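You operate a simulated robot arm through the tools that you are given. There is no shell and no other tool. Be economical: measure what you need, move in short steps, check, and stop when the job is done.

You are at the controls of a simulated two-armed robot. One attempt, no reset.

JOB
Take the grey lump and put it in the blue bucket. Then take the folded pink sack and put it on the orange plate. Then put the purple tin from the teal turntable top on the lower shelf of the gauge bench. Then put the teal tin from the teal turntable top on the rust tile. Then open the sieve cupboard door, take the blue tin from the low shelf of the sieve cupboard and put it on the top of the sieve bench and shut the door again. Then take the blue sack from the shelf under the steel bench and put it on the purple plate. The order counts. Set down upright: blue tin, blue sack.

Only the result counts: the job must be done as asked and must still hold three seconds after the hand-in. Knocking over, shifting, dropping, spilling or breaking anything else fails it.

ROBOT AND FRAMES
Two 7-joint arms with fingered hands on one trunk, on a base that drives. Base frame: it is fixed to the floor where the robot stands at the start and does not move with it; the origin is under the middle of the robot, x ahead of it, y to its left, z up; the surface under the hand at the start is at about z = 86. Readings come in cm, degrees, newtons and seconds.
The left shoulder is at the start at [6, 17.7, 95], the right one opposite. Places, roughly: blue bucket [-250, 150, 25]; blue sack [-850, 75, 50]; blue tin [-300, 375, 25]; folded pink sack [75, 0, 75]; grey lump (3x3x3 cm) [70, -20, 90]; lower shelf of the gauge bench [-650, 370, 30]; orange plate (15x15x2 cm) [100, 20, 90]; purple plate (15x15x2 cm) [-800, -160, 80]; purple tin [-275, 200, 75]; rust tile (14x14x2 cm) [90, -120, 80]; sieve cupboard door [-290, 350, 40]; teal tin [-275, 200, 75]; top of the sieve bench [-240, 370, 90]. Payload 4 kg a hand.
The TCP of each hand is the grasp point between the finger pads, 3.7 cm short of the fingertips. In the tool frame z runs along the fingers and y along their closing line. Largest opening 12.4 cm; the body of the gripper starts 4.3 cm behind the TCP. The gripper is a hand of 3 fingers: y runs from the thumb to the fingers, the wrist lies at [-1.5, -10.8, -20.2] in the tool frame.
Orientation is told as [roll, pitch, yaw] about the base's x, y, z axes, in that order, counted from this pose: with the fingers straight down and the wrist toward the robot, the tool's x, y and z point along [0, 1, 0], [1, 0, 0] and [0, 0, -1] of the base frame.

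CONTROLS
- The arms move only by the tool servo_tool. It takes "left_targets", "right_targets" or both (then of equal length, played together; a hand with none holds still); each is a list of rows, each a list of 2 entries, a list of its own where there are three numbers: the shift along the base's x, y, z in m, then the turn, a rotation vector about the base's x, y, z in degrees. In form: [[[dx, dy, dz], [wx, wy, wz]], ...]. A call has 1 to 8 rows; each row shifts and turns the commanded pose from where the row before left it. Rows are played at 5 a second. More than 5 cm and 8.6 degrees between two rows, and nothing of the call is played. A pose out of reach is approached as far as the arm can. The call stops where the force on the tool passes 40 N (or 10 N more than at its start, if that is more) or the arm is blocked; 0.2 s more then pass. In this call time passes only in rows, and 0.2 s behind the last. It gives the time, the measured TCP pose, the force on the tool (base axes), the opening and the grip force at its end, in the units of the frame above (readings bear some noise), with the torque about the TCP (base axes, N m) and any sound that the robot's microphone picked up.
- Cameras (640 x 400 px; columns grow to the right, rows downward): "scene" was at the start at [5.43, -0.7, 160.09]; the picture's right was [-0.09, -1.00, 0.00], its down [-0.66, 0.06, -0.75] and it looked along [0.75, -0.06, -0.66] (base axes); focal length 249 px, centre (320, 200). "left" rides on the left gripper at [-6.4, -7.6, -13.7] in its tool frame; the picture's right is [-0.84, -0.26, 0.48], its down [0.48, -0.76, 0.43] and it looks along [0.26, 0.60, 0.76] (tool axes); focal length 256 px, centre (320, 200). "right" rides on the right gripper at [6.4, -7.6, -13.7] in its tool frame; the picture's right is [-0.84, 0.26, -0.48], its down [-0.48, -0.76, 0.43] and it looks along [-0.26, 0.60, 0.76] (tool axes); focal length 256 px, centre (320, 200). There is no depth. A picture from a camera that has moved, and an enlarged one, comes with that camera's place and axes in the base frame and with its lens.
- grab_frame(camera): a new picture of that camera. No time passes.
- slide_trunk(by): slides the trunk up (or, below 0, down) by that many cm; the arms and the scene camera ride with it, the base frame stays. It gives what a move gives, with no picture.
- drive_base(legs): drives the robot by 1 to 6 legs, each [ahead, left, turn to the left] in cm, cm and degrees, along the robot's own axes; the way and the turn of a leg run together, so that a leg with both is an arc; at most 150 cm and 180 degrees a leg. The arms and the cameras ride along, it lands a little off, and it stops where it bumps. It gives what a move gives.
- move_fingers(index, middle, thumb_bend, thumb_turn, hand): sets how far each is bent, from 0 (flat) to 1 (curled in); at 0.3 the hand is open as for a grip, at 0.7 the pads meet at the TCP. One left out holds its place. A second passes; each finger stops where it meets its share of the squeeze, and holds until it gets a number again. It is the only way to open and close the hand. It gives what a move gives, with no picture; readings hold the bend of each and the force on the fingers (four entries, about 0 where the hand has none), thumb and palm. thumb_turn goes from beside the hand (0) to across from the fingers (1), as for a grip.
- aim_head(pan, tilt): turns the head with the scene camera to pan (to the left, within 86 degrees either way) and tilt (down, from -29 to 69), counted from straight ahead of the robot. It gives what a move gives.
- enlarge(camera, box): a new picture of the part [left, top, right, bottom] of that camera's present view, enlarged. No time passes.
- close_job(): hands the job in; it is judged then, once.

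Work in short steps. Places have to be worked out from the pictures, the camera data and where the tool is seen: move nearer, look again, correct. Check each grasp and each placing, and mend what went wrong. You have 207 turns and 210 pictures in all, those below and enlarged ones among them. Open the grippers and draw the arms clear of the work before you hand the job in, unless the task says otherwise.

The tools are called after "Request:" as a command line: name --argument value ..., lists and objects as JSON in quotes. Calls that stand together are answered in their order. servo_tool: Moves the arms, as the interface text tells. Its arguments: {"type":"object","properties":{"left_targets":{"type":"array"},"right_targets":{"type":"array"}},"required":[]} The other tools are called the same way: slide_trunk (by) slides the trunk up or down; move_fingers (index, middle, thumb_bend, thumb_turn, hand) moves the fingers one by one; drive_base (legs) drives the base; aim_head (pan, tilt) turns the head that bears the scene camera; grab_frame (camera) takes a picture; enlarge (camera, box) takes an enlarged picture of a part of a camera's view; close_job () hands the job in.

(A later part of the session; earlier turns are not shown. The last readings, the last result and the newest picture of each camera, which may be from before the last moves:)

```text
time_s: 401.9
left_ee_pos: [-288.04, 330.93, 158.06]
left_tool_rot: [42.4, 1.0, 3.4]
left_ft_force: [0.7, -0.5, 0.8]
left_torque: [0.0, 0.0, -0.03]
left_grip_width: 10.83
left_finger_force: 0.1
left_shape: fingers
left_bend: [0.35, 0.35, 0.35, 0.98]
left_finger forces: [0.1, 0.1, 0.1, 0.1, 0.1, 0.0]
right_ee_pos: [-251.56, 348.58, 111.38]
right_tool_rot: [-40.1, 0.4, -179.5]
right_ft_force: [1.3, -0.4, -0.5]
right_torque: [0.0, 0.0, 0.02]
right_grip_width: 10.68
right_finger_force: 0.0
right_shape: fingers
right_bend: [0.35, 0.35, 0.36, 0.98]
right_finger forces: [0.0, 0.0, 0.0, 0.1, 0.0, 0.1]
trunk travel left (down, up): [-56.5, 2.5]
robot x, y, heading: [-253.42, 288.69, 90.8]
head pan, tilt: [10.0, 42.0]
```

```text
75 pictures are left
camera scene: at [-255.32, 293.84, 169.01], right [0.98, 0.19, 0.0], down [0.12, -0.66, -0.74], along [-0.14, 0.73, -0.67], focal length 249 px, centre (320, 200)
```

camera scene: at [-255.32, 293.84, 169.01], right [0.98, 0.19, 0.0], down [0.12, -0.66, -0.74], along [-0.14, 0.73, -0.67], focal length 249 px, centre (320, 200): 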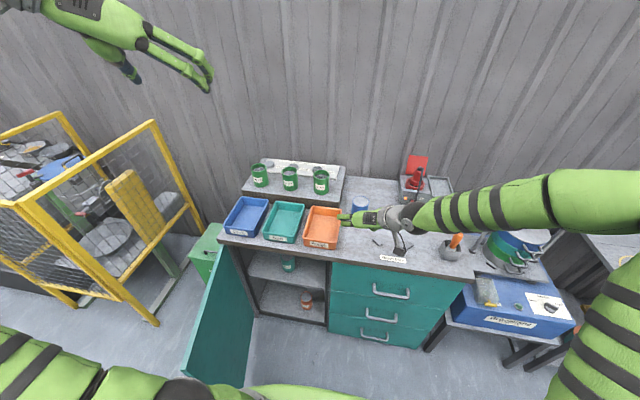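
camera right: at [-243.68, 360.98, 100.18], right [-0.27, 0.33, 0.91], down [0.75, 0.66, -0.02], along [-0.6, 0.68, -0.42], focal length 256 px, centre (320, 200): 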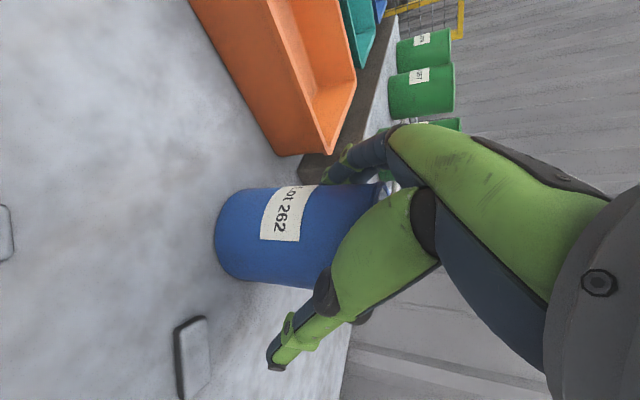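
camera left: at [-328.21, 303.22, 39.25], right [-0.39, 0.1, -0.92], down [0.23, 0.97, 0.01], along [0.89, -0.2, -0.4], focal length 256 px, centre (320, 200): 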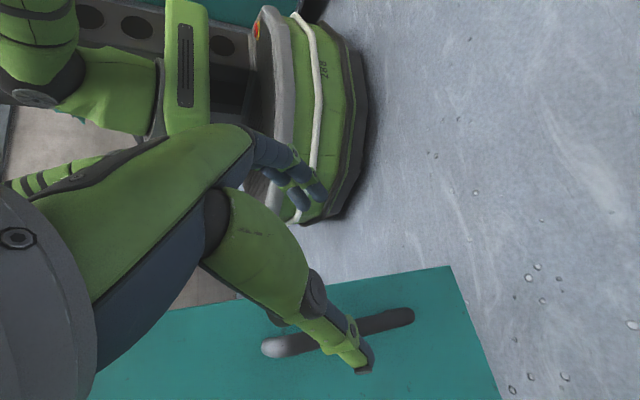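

The blue tin is on the bench. Now the door: I move the right hand aside, back up and bring the left hand to the outer side of the door.

Request:
servo_tool --right_targets '[[[0.045, -0.01, 0], [0, 0, 0]], [[0.045, -0.01, 0], [0, 0, 0]], [[0.045, -0.01, 0], [0, 0, 0]], [[0.045, -0.01, 0], [0, 0, 0]], [[0.045, -0.01, 0], [0, 0, 0]], [[0.03, -0.01, 0], [0, 0, 0]]]'

Request:
drive_base --legs '[[-19, 0, 0], [0, 12, 0]]'

Request:
servo_tool --left_targets '[[[-0.03, -0.02, -0.03], [0, 0, 0]], [[-0.03, -0.02, -0.03], [0, 0, 0]], [[-0.03, -0.02, -0.03], [0, 0, 0]], [[-0.03, -0.02, -0.03], [0, 0, 0]], [[-0.03, -0.02, -0.03], [0, 0, 0]], [[-0.03, -0.02, -0.03], [0, 0, 0]], [[-0.02, -0.02, -0.03], [0, 0, 0]]]'

Request:
grab_frame --camera "scene"

```text
time_s: 403.3
left_ee_pos: [-288.1, 330.99, 158.05]
left_tool_rot: [42.3, 0.9, 3.4]
left_ft_force: [0.2, -0.6, -0.4]
left_torque: [0.01, 0.01, 0.01]
left_grip_width: 10.85
left_finger_force: 0.1
left_shape: fingers
left_bend: [0.35, 0.35, 0.35, 0.98]
left_finger forces: [0.0, 0.0, 0.0, 0.0, 0.1, 0.1]
right_ee_pos: [-225.91, 342.86, 111.35]
right_tool_rot: [-40.2, 0.3, -179.3]
right_ft_force: [-0.4, -0.6, -0.7]
right_torque: [-0.01, 0.01, 0.03]
right_grip_width: 10.7
right_finger_force: 0.0
right_shape: fingers
right_bend: [0.35, 0.35, 0.36, 0.98]
right_finger forces: [0.1, 0.1, 0.0, 0.2, 0.1, 0.1]
trunk travel left (down, up): [-56.5, 2.5]
robot x, y, heading: [-253.72, 288.47, 90.5]
head pan, tilt: [10.0, 42.0]
```

```text
time_s: 405.7
left_ee_pos: [-300.06, 311.83, 158.0]
left_tool_rot: [42.2, 0.7, 3.4]
left_ft_force: [-0.9, -0.5, -0.3]
left_torque: [-0.01, -0.07, -0.03]
left_grip_width: 10.82
left_finger_force: 0.0
left_shape: fingers
left_bend: [0.35, 0.35, 0.35, 0.98]
left_finger forces: [0.0, 0.1, 0.0, 0.1, 0.1, 0.0]
right_ee_pos: [-237.83, 323.71, 111.48]
right_tool_rot: [-40.2, 0.4, -179.5]
right_ft_force: [-1.2, 0.0, -0.7]
right_torque: [-0.03, -0.06, -0.04]
right_grip_width: 10.68
right_finger_force: 0.1
right_shape: fingers
right_bend: [0.35, 0.35, 0.36, 0.98]
right_finger forces: [0.1, 0.0, 0.0, 0.0, 0.0, 0.1]
trunk travel left (down, up): [-56.5, 2.5]
robot x, y, heading: [-264.98, 269.51, 90.5]
head pan, tilt: [10.0, 42.0]
```

```text
time_s: 407.3
left_ee_pos: [-320.69, 299.17, 136.74]
left_tool_rot: [42.2, 1.0, 3.4]
left_ft_force: [0.8, 0.6, 0.1]
left_torque: [0.01, 0.0, 0.0]
left_grip_width: 10.84
left_finger_force: 0.0
left_shape: fingers
left_bend: [0.35, 0.35, 0.35, 0.98]
left_finger forces: [0.0, 0.0, 0.0, 0.1, 0.0, 0.0]
left hand out of reach, approached as far as the arm can: row 1, 2
right_ee_pos: [-237.75, 323.61, 111.3]
right_tool_rot: [-40.2, 0.3, -179.5]
right_ft_force: [0.6, -0.4, 0.4]
right_torque: [-0.03, 0.02, 0.03]
right_grip_width: 10.69
right_finger_force: 0.1
right_shape: fingers
right_bend: [0.35, 0.35, 0.36, 0.98]
right_finger forces: [0.1, 0.1, 0.0, 0.0, 0.1, 0.0]
trunk travel left (down, up): [-56.5, 2.5]
robot x, y, heading: [-265.41, 269.72, 90.6]
head pan, tilt: [10.0, 42.0]
```

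```text
74 pictures are left
camera scene: at [-267.14, 274.81, 169.01], right [0.98, 0.18, 0.0], down [0.12, -0.66, -0.74], along [-0.14, 0.73, -0.67], focal length 249 px, centre (320, 200)
```

scene: 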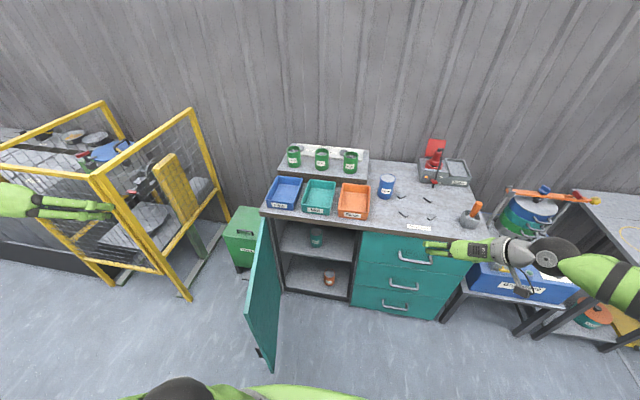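

I lower the trunk and then the left hand outside the door.

Request:
slide_trunk --by -40

Request:
servo_tool --left_targets '[[[0, 0, -0.048], [0, 0, 0]], [[0, 0, -0.048], [0, 0, 0]], [[0, 0, -0.048], [0, 0, 0]], [[0, 0, -0.048], [0, 0, 0]], [[0, 0, -0.048], [0, 0, 0]], [[0, 0, -0.048], [0, 0, 0]], [[0, 0, -0.048], [0, 0, 0]], [[0, 0, -0.048], [0, 0, 0]]]'

Request:
move_fingers --hand "left" --index 0.7 --middle 0.7 --thumb_bend 0.65

Request:
aim_head --pan 20 --tilt 48

Request:
grab_frame --camera "scene"

```text
time_s: 411.1
left_ee_pos: [-320.54, 299.11, 96.87]
left_tool_rot: [42.3, 0.8, 3.3]
left_ft_force: [0.3, -0.4, 0.5]
left_torque: [-0.01, 0.05, 0.01]
left_grip_width: 10.85
left_finger_force: 0.0
left_shape: fingers
left_bend: [0.35, 0.35, 0.35, 0.98]
left_finger forces: [0.0, 0.0, 0.0, 0.0, 0.1, 0.1]
right_ee_pos: [-237.73, 323.66, 71.35]
right_tool_rot: [-40.1, 0.2, -179.5]
right_ft_force: [-0.6, 0.5, -0.4]
right_torque: [0.04, 0.0, -0.01]
right_grip_width: 10.68
right_finger_force: 0.1
right_shape: fingers
right_bend: [0.35, 0.35, 0.36, 0.98]
right_finger forces: [0.0, 0.0, 0.1, 0.0, 0.0, 0.0]
trunk travel left (down, up): [-16.5, 42.5]
robot x, y, heading: [-265.48, 269.32, 90.5]
head pan, tilt: [10.0, 42.0]
```

```text
time_s: 412.9
left_ee_pos: [-320.56, 299.13, 58.44]
left_tool_rot: [42.2, 0.8, 3.4]
left_ft_force: [0.1, 0.0, 0.8]
left_torque: [-0.03, 0.0, 0.01]
left_grip_width: 10.84
left_finger_force: 0.0
left_shape: fingers
left_bend: [0.35, 0.35, 0.35, 0.98]
left_finger forces: [0.0, 0.1, 0.1, 0.0, 0.0, 0.1]
right_ee_pos: [-237.69, 323.71, 71.23]
right_tool_rot: [-40.0, 0.3, -179.6]
right_ft_force: [0.0, 0.8, 0.3]
right_torque: [0.02, 0.01, 0.02]
right_grip_width: 10.68
right_finger_force: 0.1
right_shape: fingers
right_bend: [0.35, 0.35, 0.36, 0.98]
right_finger forces: [0.0, 0.0, 0.0, 0.0, 0.0, 0.0]
trunk travel left (down, up): [-16.5, 42.5]
robot x, y, heading: [-265.77, 269.66, 90.6]
head pan, tilt: [10.0, 42.0]
```

```text
time_s: 413.9
left_ee_pos: [-320.65, 299.23, 58.53]
left_tool_rot: [42.2, 0.9, 3.4]
left_ft_force: [0.3, 0.4, -0.2]
left_torque: [-0.01, 0.01, -0.03]
left_grip_width: 0.87
left_finger_force: 0.1
left_shape: fingers
left_bend: [0.7, 0.7, 0.65, 0.98]
left_finger forces: [0.0, 0.0, 0.0, 0.0, 0.0, 0.0]
right_ee_pos: [-237.68, 323.72, 71.28]
right_tool_rot: [-40.1, 0.3, -179.5]
right_ft_force: [0.6, 0.4, -0.1]
right_torque: [0.05, -0.02, 0.02]
right_grip_width: 10.7
right_finger_force: 0.0
right_shape: fingers
right_bend: [0.35, 0.35, 0.36, 0.98]
right_finger forces: [0.0, 0.0, 0.0, 0.0, 0.0, 0.1]
trunk travel left (down, up): [-16.5, 42.5]
robot x, y, heading: [-265.32, 269.41, 90.4]
head pan, tilt: [10.0, 42.0]
```

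```text
time_s: 414.7
left_ee_pos: [-320.53, 299.25, 58.29]
left_tool_rot: [42.2, 0.9, 3.4]
left_ft_force: [-0.2, 0.0, -1.0]
left_torque: [0.0, -0.03, 0.01]
left_grip_width: 0.89
left_finger_force: 0.1
left_shape: fingers
left_bend: [0.7, 0.7, 0.65, 0.98]
left_finger forces: [0.0, 0.1, 0.0, 0.0, 0.1, 0.1]
right_ee_pos: [-237.67, 323.75, 71.28]
right_tool_rot: [-40.1, 0.2, -179.6]
right_ft_force: [-0.7, -0.5, 0.3]
right_torque: [0.01, 0.04, 0.01]
right_grip_width: 10.71
right_finger_force: 0.1
right_shape: fingers
right_bend: [0.35, 0.35, 0.36, 0.98]
right_finger forces: [0.0, 0.0, 0.1, 0.0, 0.0, 0.1]
trunk travel left (down, up): [-16.5, 42.5]
robot x, y, heading: [-265.25, 269.74, 90.5]
head pan, tilt: [20.0, 48.0]
```

```text
73 pictures are left
camera scene: at [-268.31, 274.02, 128.16], right [0.94, 0.35, 0.0], down [0.26, -0.7, -0.67], along [-0.24, 0.63, -0.74], focal length 249 px, centre (320, 200)
```

scene: 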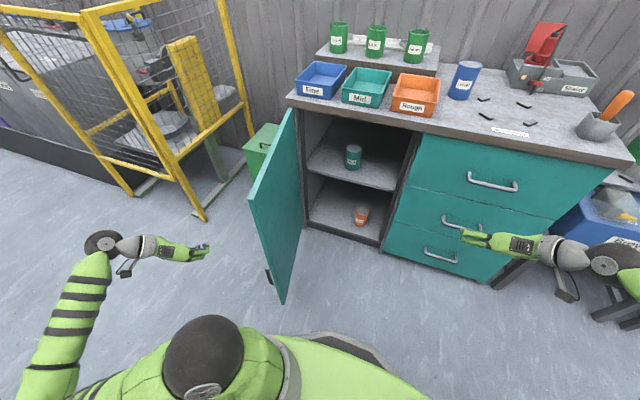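

I move the closed left hand against the door's outer face and start pushing it shut.

Request:
servo_tool --left_targets '[[[0, 0.04, 0], [0, 0, 0]], [[0, 0.04, 0], [0, 0, 0]], [[0, 0.03, 0], [0, 0, 0]], [[0.04, 0, 0], [0, 0, 0]], [[0.04, 0, 0], [0, 0, 0]], [[0.04, 0.005, 0], [0, 0, 0]], [[0.04, 0.008, 0], [0, 0, 0]], [[0.04, 0.01, 0], [0, 0, 0]]]'

Request:
grab_frame --camera "scene"

```text
time_s: 416.5
left_ee_pos: [-300.59, 312.56, 58.45]
left_tool_rot: [42.3, 0.9, 3.4]
left_ft_force: [0.4, 0.2, 0.4]
left_torque: [0.02, 0.0, -0.03]
left_grip_width: 0.87
left_finger_force: 0.0
left_shape: fingers
left_bend: [0.7, 0.7, 0.65, 0.98]
left_finger forces: [0.1, 0.0, 0.0, 0.0, 0.1, 0.1]
right_ee_pos: [-237.81, 323.9, 71.35]
right_tool_rot: [-40.0, 0.3, -179.5]
right_ft_force: [0.0, -0.3, 0.1]
right_torque: [0.01, 0.0, -0.03]
right_grip_width: 10.71
right_finger_force: 0.1
right_shape: fingers
right_bend: [0.35, 0.35, 0.36, 0.98]
right_finger forces: [0.0, 0.0, 0.0, 0.0, 0.0, 0.0]
trunk travel left (down, up): [-16.5, 42.5]
robot x, y, heading: [-265.77, 269.52, 90.9]
head pan, tilt: [20.0, 48.0]
```

```text
72 pictures are left
camera scene: at [-268.32, 274.0, 128.15], right [0.94, 0.35, 0.0], down [0.26, -0.7, -0.67], along [-0.24, 0.63, -0.74], focal length 249 px, centre (320, 200)
```

scene: 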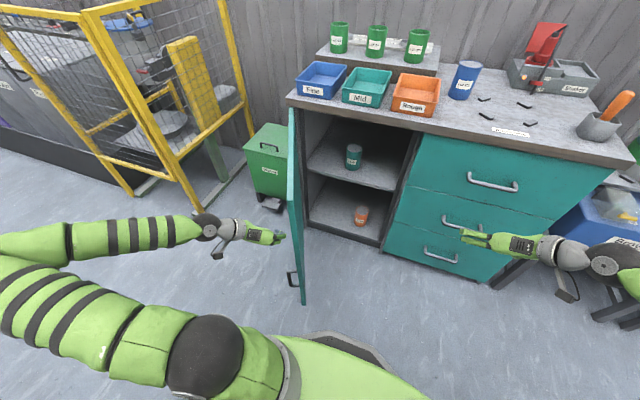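

The door follows. I continue along the closing arc.

Request:
servo_tool --left_targets '[[[0.04, 0.012, 0], [0, 0, 0]], [[0.04, 0.016, 0], [0, 0, 0]], [[0.04, 0.02, 0], [0, 0, 0]], [[0.04, 0.025, 0], [0, 0, 0]], [[0.035, 0.03, 0], [0, 0, 0]], [[0.024, 0.033, 0], [0, 0, 0]], [[0.024, 0.034, 0], [0, 0, 0]], [[0.022, 0.035, 0], [0, 0, 0]]]'

Request:
grab_frame --camera "scene"

```text
time_s: 418.3
left_ee_pos: [-274.1, 332.99, 58.57]
left_tool_rot: [42.2, 0.8, 3.4]
left_ft_force: [0.2, 0.0, 0.2]
left_torque: [0.02, 0.02, 0.04]
left_grip_width: 0.86
left_finger_force: 0.0
left_shape: fingers
left_bend: [0.7, 0.7, 0.65, 0.98]
left_finger forces: [0.0, 0.0, 0.0, 0.0, 0.0, 0.0]
right_ee_pos: [-237.8, 323.76, 71.22]
right_tool_rot: [-40.1, 0.3, -179.4]
right_ft_force: [-0.8, -1.1, -0.5]
right_torque: [0.0, -0.01, -0.01]
right_grip_width: 10.71
right_finger_force: 0.0
right_shape: fingers
right_bend: [0.35, 0.35, 0.36, 0.98]
right_finger forces: [0.0, 0.0, 0.0, 0.0, 0.0, 0.0]
trunk travel left (down, up): [-16.5, 42.5]
robot x, y, heading: [-265.55, 269.53, 90.8]
head pan, tilt: [20.0, 48.0]
```

```text
71 pictures are left
camera scene: at [-268.32, 274.01, 128.15], right [0.94, 0.35, 0.0], down [0.26, -0.7, -0.67], along [-0.24, 0.63, -0.74], focal length 249 px, centre (320, 200)
```

scene: 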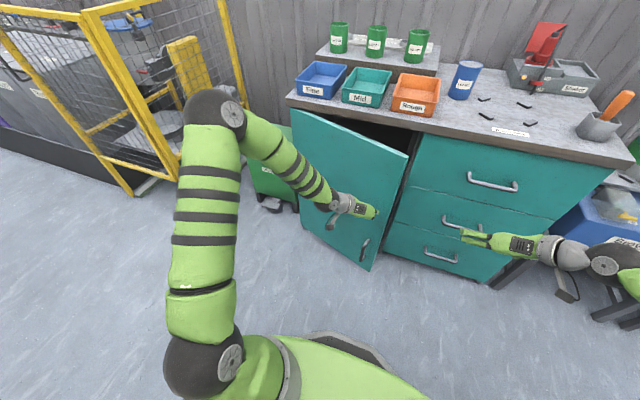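

Almost shut. I push forward until it meets the frame.

Request:
servo_tool --left_targets '[[[0.012, 0.04, 0], [0, 0, 0]], [[0.01, 0.04, 0], [0, 0, 0]], [[0.008, 0.035, 0], [0, 0, 0]], [[0.003, 0.03, 0], [0, 0, 0]], [[0, 0.02, 0], [0, 0, 0]], [[0, 0.015, 0], [0, 0, 0]], [[0, 0.01, 0], [0, 0, 0]]]'

Request:
grab_frame --camera "scene"

```text
time_s: 419.7
left_ee_pos: [-270.2, 350.26, 57.84]
left_tool_rot: [41.2, 1.0, 2.8]
left_ft_force: [0.0, -13.6, 2.9]
left_torque: [-0.14, -0.03, 0.03]
left_grip_width: 0.86
left_finger_force: 7.2
left_shape: fingers
left_bend: [0.7, 0.73, 0.65, 0.98]
left_finger forces: [0.0, 14.0, 0.1, 0.1, 0.1, 0.0]
right_ee_pos: [-237.73, 323.53, 71.35]
right_tool_rot: [-40.3, 0.3, -179.5]
right_ft_force: [-0.7, 0.4, 1.0]
right_torque: [-0.01, 0.04, 0.03]
right_grip_width: 10.68
right_finger_force: 0.0
right_shape: fingers
right_bend: [0.35, 0.35, 0.36, 0.98]
right_finger forces: [0.0, 0.1, 0.0, 0.0, 0.0, 0.1]
trunk travel left (down, up): [-16.5, 42.5]
robot x, y, heading: [-265.59, 269.89, 90.4]
head pan, tilt: [20.0, 48.0]
stopped in row 7 (left hand): the force on the tool passed its limit at 48 N (the readings are from after the stop); the commanded pose is now the measured one
```

```text
70 pictures are left
camera scene: at [-268.28, 273.85, 128.17], right [0.94, 0.35, 0.0], down [0.26, -0.7, -0.67], along [-0.24, 0.63, -0.74], focal length 249 px, centre (320, 200)
```

scene: 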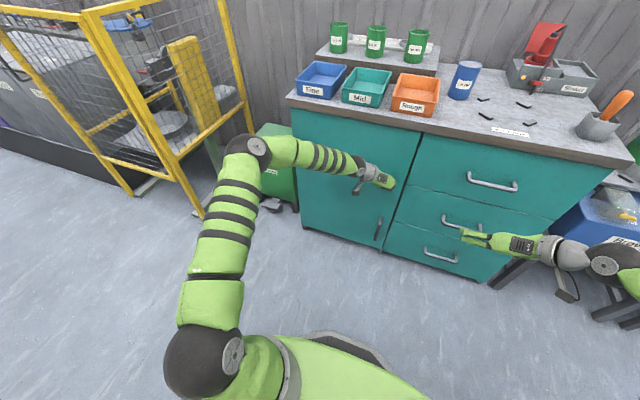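

The door looks shut. I withdraw the left hand and verify.

Request:
servo_tool --left_targets '[[[0, -0.03, 0], [0, 0, 0]], [[0, -0.045, 0], [0, 0, 0]], [[0, -0.045, 0], [0, 0, 0]], [[0, -0.045, 0], [0, 0, 0]], [[0, -0.045, 0], [0, 0, 0]], [[0, -0.045, 0], [0, 0, 0]]]'

Request:
slide_trunk --by 40

Request:
enlarge --camera "scene" --box '[280, 120, 520, 300]'

```text
time_s: 421.1
left_ee_pos: [-270.33, 324.84, 57.79]
left_tool_rot: [41.2, 1.0, 2.9]
left_ft_force: [-1.0, 0.3, -0.6]
left_torque: [0.01, -0.02, 0.01]
left_grip_width: 0.88
left_finger_force: 0.0
left_shape: fingers
left_bend: [0.7, 0.7, 0.65, 0.98]
left_finger forces: [0.0, 0.0, 0.1, 0.1, 0.1, 0.1]
right_ee_pos: [-237.75, 323.76, 71.24]
right_tool_rot: [-40.1, 0.3, -179.4]
right_ft_force: [-0.7, 0.0, 0.6]
right_torque: [0.02, -0.01, 0.04]
right_grip_width: 10.7
right_finger_force: 0.1
right_shape: fingers
right_bend: [0.35, 0.35, 0.36, 0.98]
right_finger forces: [0.1, 0.1, 0.0, 0.0, 0.0, 0.1]
trunk travel left (down, up): [-16.5, 42.5]
robot x, y, heading: [-265.57, 269.37, 90.8]
head pan, tilt: [20.0, 48.0]
```

```text
time_s: 425.0
left_ee_pos: [-270.2, 324.93, 97.79]
left_tool_rot: [41.2, 1.0, 2.9]
left_ft_force: [0.4, -0.3, 0.6]
left_torque: [0.0, 0.0, 0.02]
left_grip_width: 0.89
left_finger_force: 0.2
left_shape: fingers
left_bend: [0.7, 0.7, 0.65, 0.98]
left_finger forces: [0.0, 0.1, 0.1, 0.1, 0.0, 0.1]
right_ee_pos: [-237.66, 323.69, 111.21]
right_tool_rot: [-40.1, 0.3, -179.4]
right_ft_force: [0.9, -0.3, 0.2]
right_torque: [-0.03, -0.03, -0.02]
right_grip_width: 10.71
right_finger_force: 0.1
right_shape: fingers
right_bend: [0.35, 0.35, 0.36, 0.98]
right_finger forces: [0.1, 0.0, 0.1, 0.1, 0.0, 0.0]
trunk travel left (down, up): [-56.5, 2.5]
robot x, y, heading: [-265.4, 269.49, 90.7]
head pan, tilt: [20.0, 48.0]
```

```text
2.22 times, centred on (400, 210) of scene
camera zoom: at [-268.28, 273.98, 168.15], right [0.94, 0.35, 0.0], down [0.26, -0.7, -0.67], along [-0.24, 0.63, -0.74], focal length 552 px, centre (142, 178)
```

zoom: 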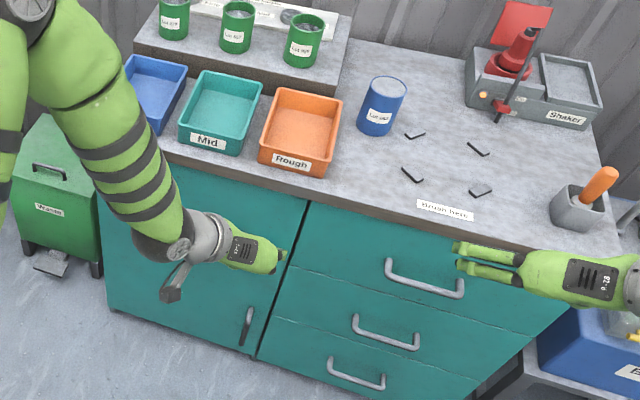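

Door shut, blue tin upright on the bench. Now I head for the far end, to the steel bench with the blue sack.

Request:
drive_base --legs '[[0, 0, 89.5], [0, -18, 0], [150, 0, 0], [150, 0, 0], [130, 0, 0]]'

Request:
aim_head --pan 25 --tilt 25

Request:
grab_frame --camera "scene"

Request:
aim_head --pan 75 --tilt 25

Request:
grab_frame --camera "scene"

```text
time_s: 435.8
left_ee_pos: [-448.07, 283.18, 98.44]
left_tool_rot: [41.9, 0.5, 91.1]
left_ft_force: [0.7, -0.3, 0.5]
left_torque: [0.05, 0.0, -0.03]
left_grip_width: 0.86
left_finger_force: 0.0
left_shape: fingers
left_bend: [0.7, 0.7, 0.65, 0.98]
left_finger forces: [0.0, 0.0, 0.1, 0.1, 0.0, 0.0]
right_ee_pos: [-443.99, 314.1, 111.5]
right_tool_rot: [-39.7, 0.9, -89.6]
right_ft_force: [0.0, 0.2, 0.4]
right_torque: [-0.02, 0.01, 0.01]
right_grip_width: 10.69
right_finger_force: 0.1
right_shape: fingers
right_bend: [0.35, 0.35, 0.36, 0.98]
right_finger forces: [0.0, 0.1, 0.0, 0.1, 0.0, 0.0]
trunk travel left (down, up): [-56.5, 2.5]
robot x, y, heading: [-393.43, 286.56, 178.7]
head pan, tilt: [20.0, 48.0]
stopped in leg 3: the robot was blocked; the commanded pose is now the measured one
```

```text
time_s: 436.7
left_ee_pos: [-448.07, 283.09, 98.31]
left_tool_rot: [41.9, 0.4, 91.0]
left_ft_force: [0.0, -0.3, 0.1]
left_torque: [-0.01, 0.01, 0.02]
left_grip_width: 0.84
left_finger_force: 0.0
left_shape: fingers
left_bend: [0.7, 0.7, 0.65, 0.98]
left_finger forces: [0.0, 0.0, 0.1, 0.0, 0.1, 0.1]
right_ee_pos: [-443.86, 313.91, 111.51]
right_tool_rot: [-39.7, 0.7, -89.5]
right_ft_force: [-0.5, 0.4, 0.3]
right_torque: [0.0, 0.0, 0.01]
right_grip_width: 10.71
right_finger_force: 0.1
right_shape: fingers
right_bend: [0.35, 0.35, 0.36, 0.98]
right_finger forces: [0.1, 0.0, 0.0, 0.1, 0.0, 0.0]
trunk travel left (down, up): [-56.5, 2.5]
robot x, y, heading: [-393.34, 287.25, 178.7]
head pan, tilt: [25.0, 25.0]
```

```text
68 pictures are left
camera scene: at [-397.19, 281.41, 171.64], right [-0.4, 0.92, 0.01], down [0.38, 0.18, -0.91], along [-0.83, -0.36, -0.42], focal length 249 px, centre (320, 200)
```

scene: 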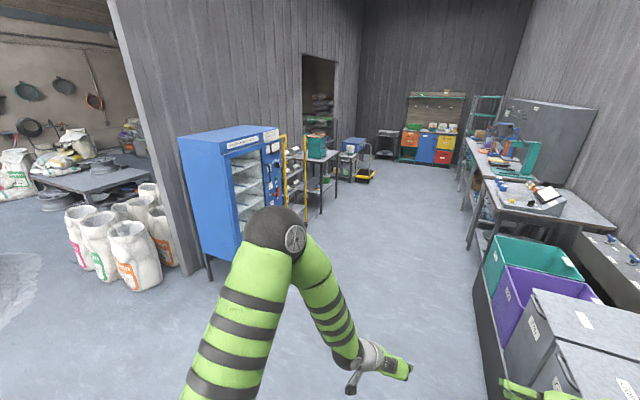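

```text
time_s: 437.9
left_ee_pos: [-448.17, 283.09, 98.33]
left_tool_rot: [41.9, 0.4, 90.9]
left_ft_force: [0.1, 0.0, -0.2]
left_torque: [0.0, -0.05, -0.01]
left_grip_width: 0.86
left_finger_force: 0.0
left_shape: fingers
left_bend: [0.7, 0.7, 0.65, 0.98]
left_finger forces: [0.1, 0.0, 0.0, 0.0, 0.1, 0.0]
right_ee_pos: [-443.99, 313.98, 111.46]
right_tool_rot: [-39.7, 0.7, -89.7]
right_ft_force: [0.1, 0.6, -0.3]
right_torque: [-0.02, -0.01, 0.01]
right_grip_width: 10.7
right_finger_force: 0.0
right_shape: fingers
right_bend: [0.35, 0.35, 0.36, 0.98]
right_finger forces: [0.0, 0.1, 0.0, 0.0, 0.0, 0.0]
trunk travel left (down, up): [-56.5, 2.5]
robot x, y, heading: [-393.74, 286.75, 178.7]
head pan, tilt: [75.0, 25.0]
```

```text
67 pictures are left
camera scene: at [-391.42, 276.22, 171.53], right [-0.96, 0.28, 0.01], down [0.11, 0.41, -0.9], along [-0.26, -0.87, -0.43], focal length 249 px, centre (320, 200)
```

scene: 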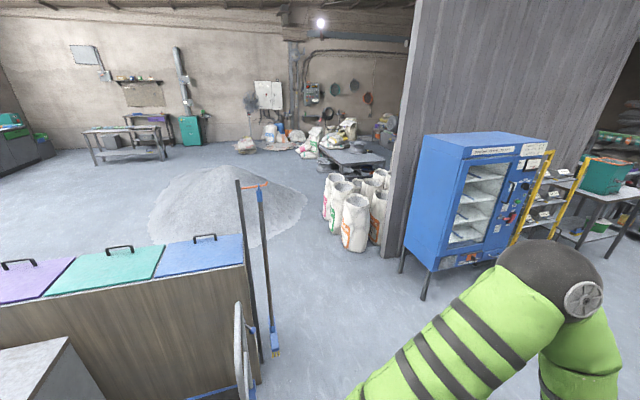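

Blocked at x≈−393. I look to the right at the cage and to the left down.

Request:
aim_head --pan -60 --tilt 40

Request:
grab_frame --camera "scene"

Request:
aim_head --pan 80 --tilt 60

Request:
grab_frame --camera "scene"

```text
time_s: 440.0
left_ee_pos: [-448.29, 283.08, 98.39]
left_tool_rot: [42.0, 0.4, 91.0]
left_ft_force: [-1.2, 0.1, 0.4]
left_torque: [0.01, -0.01, 0.01]
left_grip_width: 0.85
left_finger_force: 0.1
left_shape: fingers
left_bend: [0.7, 0.7, 0.65, 0.98]
left_finger forces: [0.0, 0.0, 0.1, 0.1, 0.0, 0.0]
right_ee_pos: [-443.95, 314.0, 111.26]
right_tool_rot: [-39.6, 0.9, -89.5]
right_ft_force: [-0.5, -0.3, 0.4]
right_torque: [0.0, 0.01, 0.01]
right_grip_width: 10.72
right_finger_force: 0.0
right_shape: fingers
right_bend: [0.35, 0.35, 0.36, 0.98]
right_finger forces: [0.1, 0.0, 0.0, 0.1, 0.0, 0.0]
trunk travel left (down, up): [-56.5, 2.5]
robot x, y, heading: [-393.97, 286.35, 178.7]
head pan, tilt: [-60.0, 40.0]
```

```text
66 pictures are left
camera scene: at [-392.93, 292.55, 169.37], right [0.88, 0.48, -0.01], down [0.3, -0.56, -0.77], along [-0.37, 0.68, -0.63], focal length 249 px, centre (320, 200)
```

scene: 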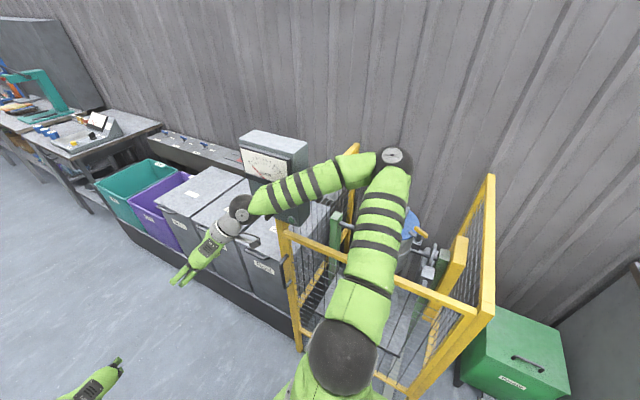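

```text
time_s: 442.2
left_ee_pos: [-448.26, 282.99, 98.37]
left_tool_rot: [41.8, 0.4, 91.1]
left_ft_force: [0.2, 0.3, 0.1]
left_torque: [0.0, -0.02, -0.01]
left_grip_width: 0.87
left_finger_force: 0.1
left_shape: fingers
left_bend: [0.7, 0.7, 0.65, 0.98]
left_finger forces: [0.0, 0.0, 0.0, 0.0, 0.0, 0.0]
right_ee_pos: [-443.96, 313.96, 111.28]
right_tool_rot: [-39.4, 0.7, -89.6]
right_ft_force: [0.7, 0.3, 0.0]
right_torque: [0.01, 0.02, 0.0]
right_grip_width: 10.71
right_finger_force: 0.1
right_shape: fingers
right_bend: [0.35, 0.35, 0.36, 0.98]
right_finger forces: [0.1, 0.0, 0.1, 0.0, 0.1, 0.0]
trunk travel left (down, up): [-56.5, 2.5]
robot x, y, heading: [-393.55, 286.72, 178.8]
head pan, tilt: [80.0, 60.0]
```

```text
65 pictures are left
camera scene: at [-390.2, 278.58, 166.53], right [-0.98, 0.2, 0.01], down [0.16, 0.85, -0.49], along [-0.11, -0.48, -0.87], focal length 249 px, centre (320, 200)
```

scene: 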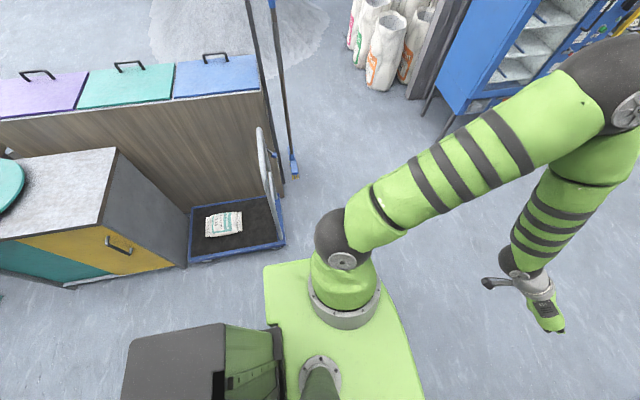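

The right elbow reached out over the cage. I back up, shift away from it, and return both hands to the normal compact pose.

Request:
drive_base --legs '[[-15, 0, 0], [0, 22, 0]]'

Request:
servo_tool --right_targets '[[[0, 0, 0.005], [0, -8.2, 0]], [[0, 0, 0.005], [0, -8.2, 0]], [[0, 0, 0.005], [0, -8.2, 0]], [[0, 0, 0.005], [0, -8.2, 0]], [[0, 0, 0.005], [0, -7, 0]], [[0, 0, 0], [0, 0, -8.2]], [[0, 0, 0], [0, 0, -8.2]], [[0, 0, 0], [0, 0, -8.2]]]' --left_targets '[[[0, -0.02, 0.03], [0, -8.2, 0]], [[0, -0.02, 0.03], [0, -8.2, 0]], [[0, -0.02, 0.03], [0, -8.2, 0]], [[0, -0.02, 0.03], [0, -8.2, 0]], [[0, -0.02, 0.03], [0, -8.2, 0]], [[0, -0.01, 0], [0, 0, 8.2]], [[0, -0.01, 0], [0, 0, 8.2]], [[0, 0, 0], [0, 0, 8.2]]]'

Request:
servo_tool --right_targets '[[[0, 0, 0], [0, 0, -8.2]], [[0, 0, 0], [0, 0, -8.2]], [[0, 0, 0], [0, 0, -8.2]], [[0, 0, 0], [0, 0, -8.2]], [[0, 0, 0], [0, 0, -8.2]], [[0, 0, 0], [0, 0, -8.2]], [[0, 0, 0], [0, 0, -8.2]], [[0, 0, 0], [0, 0, -8.2]]]' --left_targets '[[[0, 0, 0], [0, 0, 8.2]], [[0, 0, 0], [0, 0, 8.2]], [[0, 0, 0], [0, 0, 8.2]], [[0, 0, 0], [0, 0, 8.2]], [[0, 0, 0], [0, 0, 8.2]], [[0, 0, 0], [0, 0, 8.2]], [[0, 0, 0], [0, 0, 8.2]], [[0, 0, 0], [0, 0, 8.2]]]'

Request:
aim_head --pan -30 --tilt 35

Request:
grab_frame --camera "scene"

```text
time_s: 443.0
left_ee_pos: [-448.15, 283.05, 98.09]
left_tool_rot: [41.7, 0.6, 90.9]
left_ft_force: [-0.7, -0.3, 0.8]
left_torque: [-0.01, 0.02, -0.06]
left_grip_width: 0.88
left_finger_force: 0.0
left_shape: fingers
left_bend: [0.7, 0.7, 0.65, 0.98]
left_finger forces: [0.0, 0.2, 0.0, 0.0, 0.0, 0.0]
right_ee_pos: [-443.81, 313.86, 111.26]
right_tool_rot: [-39.8, 0.8, -89.1]
right_ft_force: [-0.5, 0.5, 0.0]
right_torque: [0.03, -0.03, 0.02]
right_grip_width: 10.68
right_finger_force: 0.1
right_shape: fingers
right_bend: [0.35, 0.35, 0.36, 0.98]
right_finger forces: [0.0, 0.1, 0.1, 0.0, 0.0, 0.0]
trunk travel left (down, up): [-56.5, 2.5]
robot x, y, heading: [-393.35, 286.09, 178.8]
head pan, tilt: [80.0, 60.0]
stopped in leg 1: the robot was blocked; the commanded pose is now the measured one
```

```text
time_s: 444.8
left_ee_pos: [-449.28, 271.37, 112.83]
left_tool_rot: [0.2, 1.4, 115.1]
left_ft_force: [0.2, 0.0, 0.3]
left_torque: [0.02, 0.01, -0.02]
left_grip_width: 0.86
left_finger_force: 0.2
left_shape: fingers
left_bend: [0.7, 0.7, 0.65, 0.98]
left_finger forces: [0.0, 0.1, 0.0, 0.0, 0.1, 0.1]
right_ee_pos: [-445.58, 314.62, 113.27]
right_tool_rot: [0.5, 0.2, -114.0]
right_ft_force: [1.3, 1.2, -1.7]
right_torque: [-0.2, 0.06, -0.01]
right_grip_width: 10.72
right_finger_force: 0.1
right_shape: fingers
right_bend: [0.35, 0.35, 0.36, 0.98]
right_finger forces: [0.0, 0.0, 0.1, 0.0, 0.0, 0.1]
trunk travel left (down, up): [-56.5, 2.5]
robot x, y, heading: [-394.05, 286.6, 178.9]
head pan, tilt: [80.0, 60.0]
```

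```text
time_s: 446.6
left_ee_pos: [-448.8, 271.5, 112.75]
left_tool_rot: [0.2, 1.4, -179.6]
left_ft_force: [-0.1, -0.2, 0.7]
left_torque: [0.02, 0.03, 0.03]
left_grip_width: 0.84
left_finger_force: 0.1
left_shape: fingers
left_bend: [0.7, 0.7, 0.65, 0.98]
left_finger forces: [0.1, 0.1, 0.0, 0.1, 0.0, 0.1]
right_ee_pos: [-444.54, 314.51, 113.24]
right_tool_rot: [0.4, -0.2, -179.3]
right_ft_force: [0.5, -0.1, 0.3]
right_torque: [0.02, -0.01, 0.02]
right_grip_width: 10.68
right_finger_force: 0.0
right_shape: fingers
right_bend: [0.35, 0.35, 0.36, 0.98]
right_finger forces: [0.0, 0.0, 0.0, 0.1, 0.1, 0.0]
trunk travel left (down, up): [-56.5, 2.5]
robot x, y, heading: [-392.94, 286.51, 179.0]
head pan, tilt: [80.0, 60.0]
```

```text
time_s: 448.4
left_ee_pos: [-448.82, 271.65, 112.79]
left_tool_rot: [0.2, 1.4, -179.7]
left_ft_force: [-0.4, 0.3, 0.1]
left_torque: [-0.03, 0.0, -0.01]
left_grip_width: 0.85
left_finger_force: 0.0
left_shape: fingers
left_bend: [0.7, 0.7, 0.65, 0.98]
left_finger forces: [0.0, 0.1, 0.1, 0.0, 0.1, 0.1]
right_ee_pos: [-444.69, 314.71, 113.2]
right_tool_rot: [0.5, -0.1, -179.3]
right_ft_force: [0.3, 0.6, -0.5]
right_torque: [-0.02, 0.01, 0.02]
right_grip_width: 10.71
right_finger_force: 0.0
right_shape: fingers
right_bend: [0.35, 0.35, 0.36, 0.98]
right_finger forces: [0.0, 0.1, 0.0, 0.0, 0.0, 0.0]
trunk travel left (down, up): [-56.5, 2.5]
robot x, y, heading: [-392.98, 286.47, 178.8]
head pan, tilt: [-30.0, 35.0]
```

```text
64 pictures are left
camera scene: at [-397.75, 291.01, 170.05], right [0.52, 0.85, 0.0], down [0.49, -0.3, -0.82], along [-0.7, 0.42, -0.57], focal length 249 px, centre (320, 200)
```

scene: 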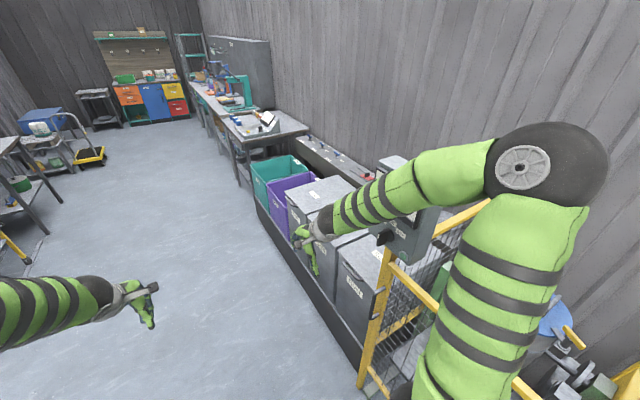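

Free now. I shift away from the cage and drive on.

Request:
drive_base --legs '[[0, 18, 1], [150, 0, 0], [150, 0, 0]]'

Request:
aim_head --pan 60 --tilt 28

Request:
grab_frame --camera "scene"

```text
time_s: 464.1
left_ee_pos: [-749.88, 252.32, 112.74]
left_tool_rot: [0.2, 1.4, -178.2]
left_ft_force: [0.5, -1.1, 0.0]
left_torque: [0.01, -0.02, -0.03]
left_grip_width: 0.85
left_finger_force: 0.1
left_shape: fingers
left_bend: [0.7, 0.7, 0.65, 0.98]
left_finger forces: [0.0, 0.0, 0.1, 0.0, 0.0, 0.0]
right_ee_pos: [-746.93, 295.42, 113.27]
right_tool_rot: [0.7, -0.1, -178.0]
right_ft_force: [0.2, 0.4, 0.2]
right_torque: [0.01, 0.0, 0.01]
right_grip_width: 10.74
right_finger_force: 0.0
right_shape: fingers
right_bend: [0.35, 0.35, 0.36, 0.98]
right_finger forces: [0.0, 0.1, 0.0, 0.0, 0.2, 0.1]
trunk travel left (down, up): [-56.5, 2.5]
robot x, y, heading: [-695.19, 268.47, -180.2]
head pan, tilt: [-30.0, 35.0]
```

```text
time_s: 465.7
left_ee_pos: [-749.86, 252.45, 112.64]
left_tool_rot: [0.3, 1.4, -178.2]
left_ft_force: [-0.2, -1.0, 0.0]
left_torque: [0.0, 0.0, 0.0]
left_grip_width: 0.85
left_finger_force: 0.1
left_shape: fingers
left_bend: [0.7, 0.7, 0.65, 0.98]
left_finger forces: [0.0, 0.0, 0.0, 0.0, 0.1, 0.0]
right_ee_pos: [-746.94, 295.57, 113.09]
right_tool_rot: [0.6, -0.1, -177.9]
right_ft_force: [-0.3, -0.5, -0.1]
right_torque: [-0.01, 0.01, -0.03]
right_grip_width: 10.72
right_finger_force: 0.0
right_shape: fingers
right_bend: [0.35, 0.35, 0.36, 0.98]
right_finger forces: [0.0, 0.1, 0.0, 0.1, 0.1, 0.1]
trunk travel left (down, up): [-56.5, 2.5]
robot x, y, heading: [-694.65, 268.44, -179.8]
head pan, tilt: [60.0, 28.0]
```

```text
63 pictures are left
camera scene: at [-696.23, 260.79, 171.15], right [-0.87, 0.5, 0.0], down [0.23, 0.41, -0.88], along [-0.44, -0.77, -0.47], focal length 249 px, centre (320, 200)
```

scene: 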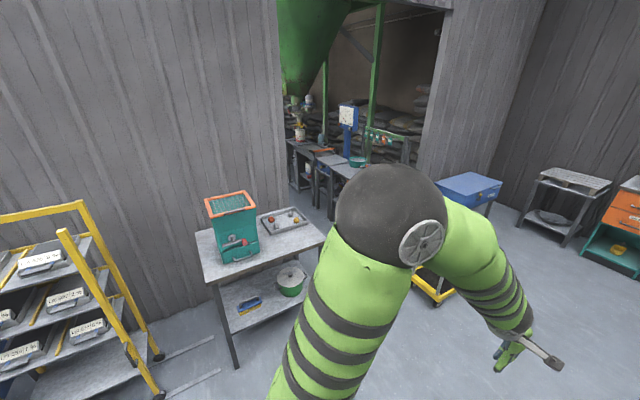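

A doorway on the left leads to another room where the sack and plate should be. I drive on and turn to face it.

Request:
drive_base --legs '[[115, 0, 0], [0, 0, 90]]'

Request:
aim_head --pan 0 --tilt 28

Request:
grab_frame --camera "scene"

```text
time_s: 475.4
left_ee_pos: [-794.53, 212.9, 112.71]
left_tool_rot: [0.2, 1.3, -88.2]
left_ft_force: [0.0, 0.0, -0.1]
left_torque: [-0.01, 0.03, 0.03]
left_grip_width: 0.85
left_finger_force: 0.0
left_shape: fingers
left_bend: [0.7, 0.7, 0.65, 0.98]
left_finger forces: [0.1, 0.1, 0.1, 0.0, 0.0, 0.0]
right_ee_pos: [-837.63, 215.92, 113.29]
right_tool_rot: [0.6, -0.1, -88.0]
right_ft_force: [0.2, -0.2, 1.0]
right_torque: [0.0, -0.03, 0.0]
right_grip_width: 10.72
right_finger_force: 0.1
right_shape: fingers
right_bend: [0.35, 0.35, 0.36, 0.98]
right_finger forces: [0.1, 0.1, 0.1, 0.1, 0.0, 0.0]
trunk travel left (down, up): [-56.5, 2.5]
robot x, y, heading: [-810.63, 267.91, -89.5]
head pan, tilt: [60.0, 28.0]
```

```text
time_s: 476.7
left_ee_pos: [-794.49, 212.92, 112.83]
left_tool_rot: [0.2, 1.3, -88.2]
left_ft_force: [-0.4, 0.1, 0.1]
left_torque: [0.03, -0.01, 0.01]
left_grip_width: 0.86
left_finger_force: 0.1
left_shape: fingers
left_bend: [0.7, 0.7, 0.65, 0.98]
left_finger forces: [0.0, 0.1, 0.1, 0.0, 0.0, 0.1]
right_ee_pos: [-837.5, 215.94, 113.17]
right_tool_rot: [0.7, -0.1, -88.0]
right_ft_force: [-0.3, 0.4, 0.0]
right_torque: [-0.01, 0.02, -0.01]
right_grip_width: 10.71
right_finger_force: 0.1
right_shape: fingers
right_bend: [0.35, 0.35, 0.36, 0.98]
right_finger forces: [0.0, 0.1, 0.0, 0.0, 0.1, 0.0]
trunk travel left (down, up): [-56.5, 2.5]
robot x, y, heading: [-811.06, 268.15, -89.5]
head pan, tilt: [0.0, 28.0]
```

```text
62 pictures are left
camera scene: at [-810.71, 261.96, 171.15], right [-1.0, 0.0, 0.0], down [0.0, 0.47, -0.88], along [0.0, -0.88, -0.47], focal length 249 px, centre (320, 200)
```

scene: 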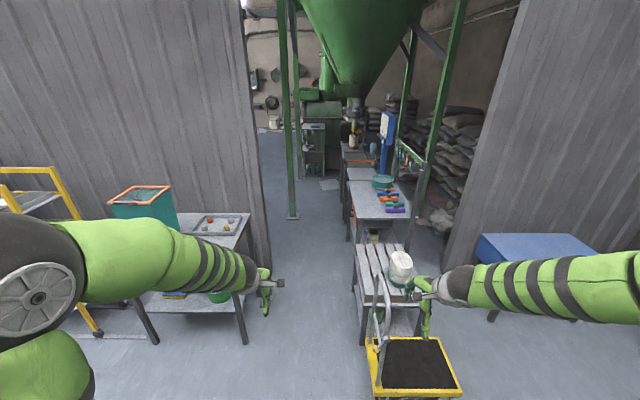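

I zoom on the benches in the doorway.

Request:
enlarge --camera "scene" --box '[270, 90, 450, 260]'

```text
2.35 times, centred on (360, 175) of scene
camera zoom: at [-810.71, 261.96, 171.15], right [-1.0, 0.0, 0.0], down [0.0, 0.47, -0.88], along [0.0, -0.88, -0.47], focal length 585 px, centre (226, 259)
```

zoom: 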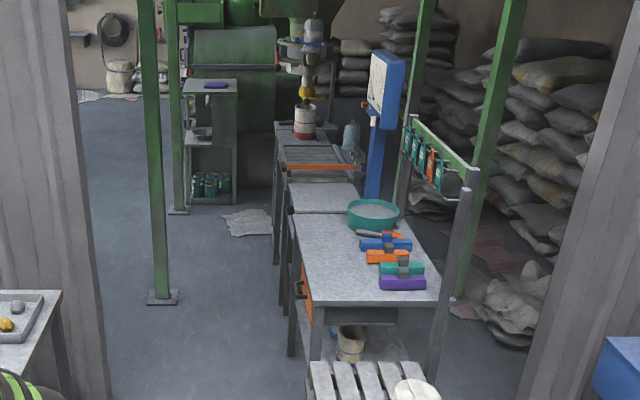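

The purple plate lies on a small stand inside; the steel bench is at x −836…−872, y 53–120. I drive carefully toward the doorway between table and bench.

Request:
drive_base --legs '[[0, 7, -0.5], [105, 0, 0]]'

Request:
aim_head --pan -25 --tilt 40

Request:
grab_frame --camera "scene"

```text
time_s: 482.7
left_ee_pos: [-788.56, 108.0, 112.8]
left_tool_rot: [0.2, 1.4, -88.7]
left_ft_force: [0.0, 1.0, -0.2]
left_torque: [0.0, -0.02, 0.01]
left_grip_width: 0.84
left_finger_force: 0.1
left_shape: fingers
left_bend: [0.7, 0.7, 0.65, 0.98]
left_finger forces: [0.0, 0.0, 0.1, 0.1, 0.0, 0.0]
right_ee_pos: [-831.6, 111.39, 113.2]
right_tool_rot: [0.5, 0.0, -88.4]
right_ft_force: [0.1, -0.8, 0.4]
right_torque: [0.01, 0.02, 0.03]
right_grip_width: 10.73
right_finger_force: 0.1
right_shape: fingers
right_bend: [0.35, 0.35, 0.36, 0.98]
right_finger forces: [0.1, 0.1, 0.0, 0.0, 0.1, 0.0]
trunk travel left (down, up): [-56.5, 2.5]
robot x, y, heading: [-804.05, 163.21, -90.2]
head pan, tilt: [0.0, 28.0]
```

```text
time_s: 483.6
left_ee_pos: [-788.51, 107.99, 112.81]
left_tool_rot: [0.2, 1.4, -88.7]
left_ft_force: [-0.1, -0.1, 0.2]
left_torque: [0.01, 0.01, -0.03]
left_grip_width: 0.85
left_finger_force: 0.2
left_shape: fingers
left_bend: [0.7, 0.7, 0.65, 0.98]
left_finger forces: [0.1, 0.0, 0.1, 0.1, 0.0, 0.0]
right_ee_pos: [-831.57, 111.23, 113.14]
right_tool_rot: [0.6, -0.1, -88.4]
right_ft_force: [0.1, -0.9, 0.0]
right_torque: [0.01, -0.01, 0.0]
right_grip_width: 10.7
right_finger_force: 0.1
right_shape: fingers
right_bend: [0.35, 0.35, 0.36, 0.98]
right_finger forces: [0.0, 0.0, 0.0, 0.1, 0.1, 0.0]
trunk travel left (down, up): [-56.5, 2.5]
robot x, y, heading: [-804.08, 163.56, -90.3]
head pan, tilt: [-25.0, 40.0]
```

```text
60 pictures are left
camera scene: at [-807.95, 158.59, 169.3], right [-0.9, 0.43, 0.0], down [0.27, 0.58, -0.77], along [-0.33, -0.69, -0.64], focal length 249 px, centre (320, 200)
```

scene: 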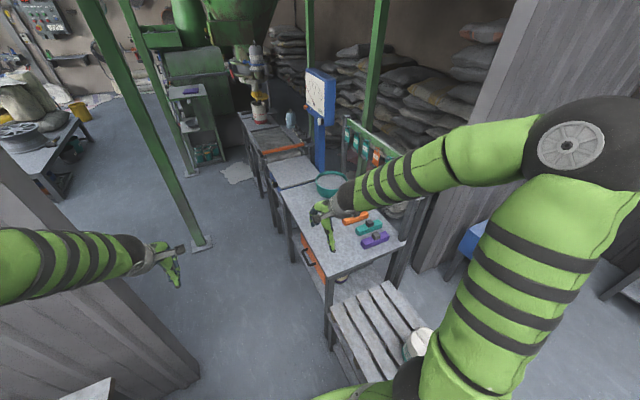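

I check where the left elbow is relative to the door jamb.

Request:
aim_head --pan 45 --tilt 35

Request:
grab_frame --camera "scene"

```text
time_s: 485.0
left_ee_pos: [-788.56, 107.98, 112.81]
left_tool_rot: [0.2, 1.4, -88.7]
left_ft_force: [-0.7, 0.1, -0.7]
left_torque: [-0.01, -0.01, 0.04]
left_grip_width: 0.86
left_finger_force: 0.0
left_shape: fingers
left_bend: [0.7, 0.7, 0.65, 0.98]
left_finger forces: [0.0, 0.1, 0.0, 0.0, 0.0, 0.1]
right_ee_pos: [-831.63, 111.24, 113.3]
right_tool_rot: [0.6, 0.0, -88.3]
right_ft_force: [0.2, 0.0, -0.1]
right_torque: [0.02, 0.01, 0.01]
right_grip_width: 10.72
right_finger_force: 0.0
right_shape: fingers
right_bend: [0.35, 0.35, 0.36, 0.98]
right_finger forces: [0.1, 0.0, 0.0, 0.0, 0.0, 0.1]
trunk travel left (down, up): [-56.5, 2.5]
robot x, y, heading: [-804.47, 163.11, -90.4]
head pan, tilt: [45.0, 35.0]
```

```text
59 pictures are left
camera scene: at [-798.13, 160.03, 170.05], right [-0.71, -0.7, 0.0], down [-0.4, 0.41, -0.82], along [0.58, -0.58, -0.57], focal length 249 px, centre (320, 200)
```

scene: 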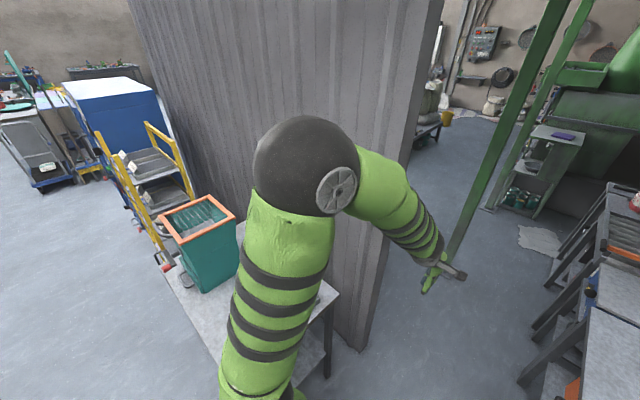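

The left elbow's outer side is about at the jamb's x. I tuck the left arm inward/forward and also check the robot's rear shape.

Request:
servo_tool --left_targets '[[[-0.025, -0.04, 0], [0, 0, 0]], [[-0.025, -0.04, 0], [0, 0, 0]], [[-0.025, -0.04, 0], [0, 0, 0]], [[-0.025, -0.04, 0], [0, 0, 0]]]'

Request:
aim_head --pan 86 --tilt 60

Request:
grab_frame --camera "scene"

```text
time_s: 486.0
left_ee_pos: [-798.52, 91.83, 112.72]
left_tool_rot: [0.4, 1.5, -88.6]
left_ft_force: [-0.3, -0.4, 0.5]
left_torque: [-0.04, 0.04, 0.0]
left_grip_width: 0.84
left_finger_force: 0.1
left_shape: fingers
left_bend: [0.7, 0.7, 0.65, 0.98]
left_finger forces: [0.0, 0.1, 0.1, 0.1, 0.0, 0.1]
right_ee_pos: [-831.76, 111.27, 113.16]
right_tool_rot: [0.6, -0.1, -88.4]
right_ft_force: [0.1, -0.3, -0.2]
right_torque: [-0.01, 0.03, 0.0]
right_grip_width: 10.7
right_finger_force: 0.0
right_shape: fingers
right_bend: [0.35, 0.35, 0.36, 0.98]
right_finger forces: [0.0, 0.0, 0.0, 0.1, 0.0, 0.1]
trunk travel left (down, up): [-56.5, 2.5]
robot x, y, heading: [-804.4, 163.2, -90.3]
head pan, tilt: [45.0, 35.0]
```

```text
time_s: 487.1
left_ee_pos: [-798.44, 92.1, 112.72]
left_tool_rot: [0.4, 1.4, -88.7]
left_ft_force: [0.4, -1.2, 0.1]
left_torque: [-0.03, -0.02, 0.02]
left_grip_width: 0.85
left_finger_force: 0.0
left_shape: fingers
left_bend: [0.7, 0.7, 0.65, 0.98]
left_finger forces: [0.1, 0.0, 0.0, 0.1, 0.1, 0.0]
right_ee_pos: [-831.73, 111.33, 113.19]
right_tool_rot: [0.7, -0.1, -88.4]
right_ft_force: [0.7, -0.5, -0.5]
right_torque: [-0.02, -0.01, 0.01]
right_grip_width: 10.7
right_finger_force: 0.0
right_shape: fingers
right_bend: [0.35, 0.35, 0.36, 0.98]
right_finger forces: [0.0, 0.0, 0.1, 0.0, 0.0, 0.0]
trunk travel left (down, up): [-56.5, 2.5]
robot x, y, heading: [-804.57, 163.28, -90.3]
head pan, tilt: [85.9, 60.0]
```

```text
58 pictures are left
camera scene: at [-797.68, 165.77, 166.63], right [-0.08, -1.0, 0.0], down [-0.86, 0.07, -0.5], along [0.5, -0.04, -0.87], focal length 249 px, centre (320, 200)
```

scene: 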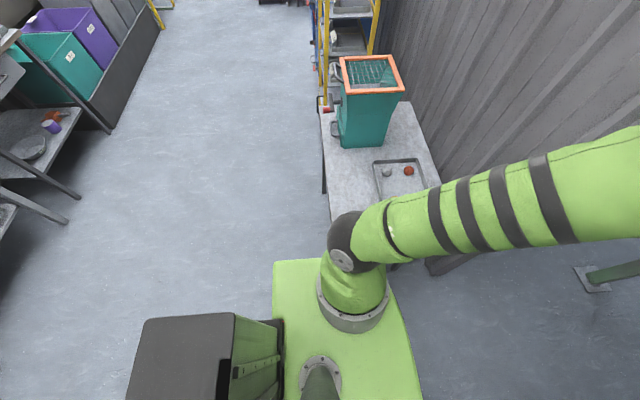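

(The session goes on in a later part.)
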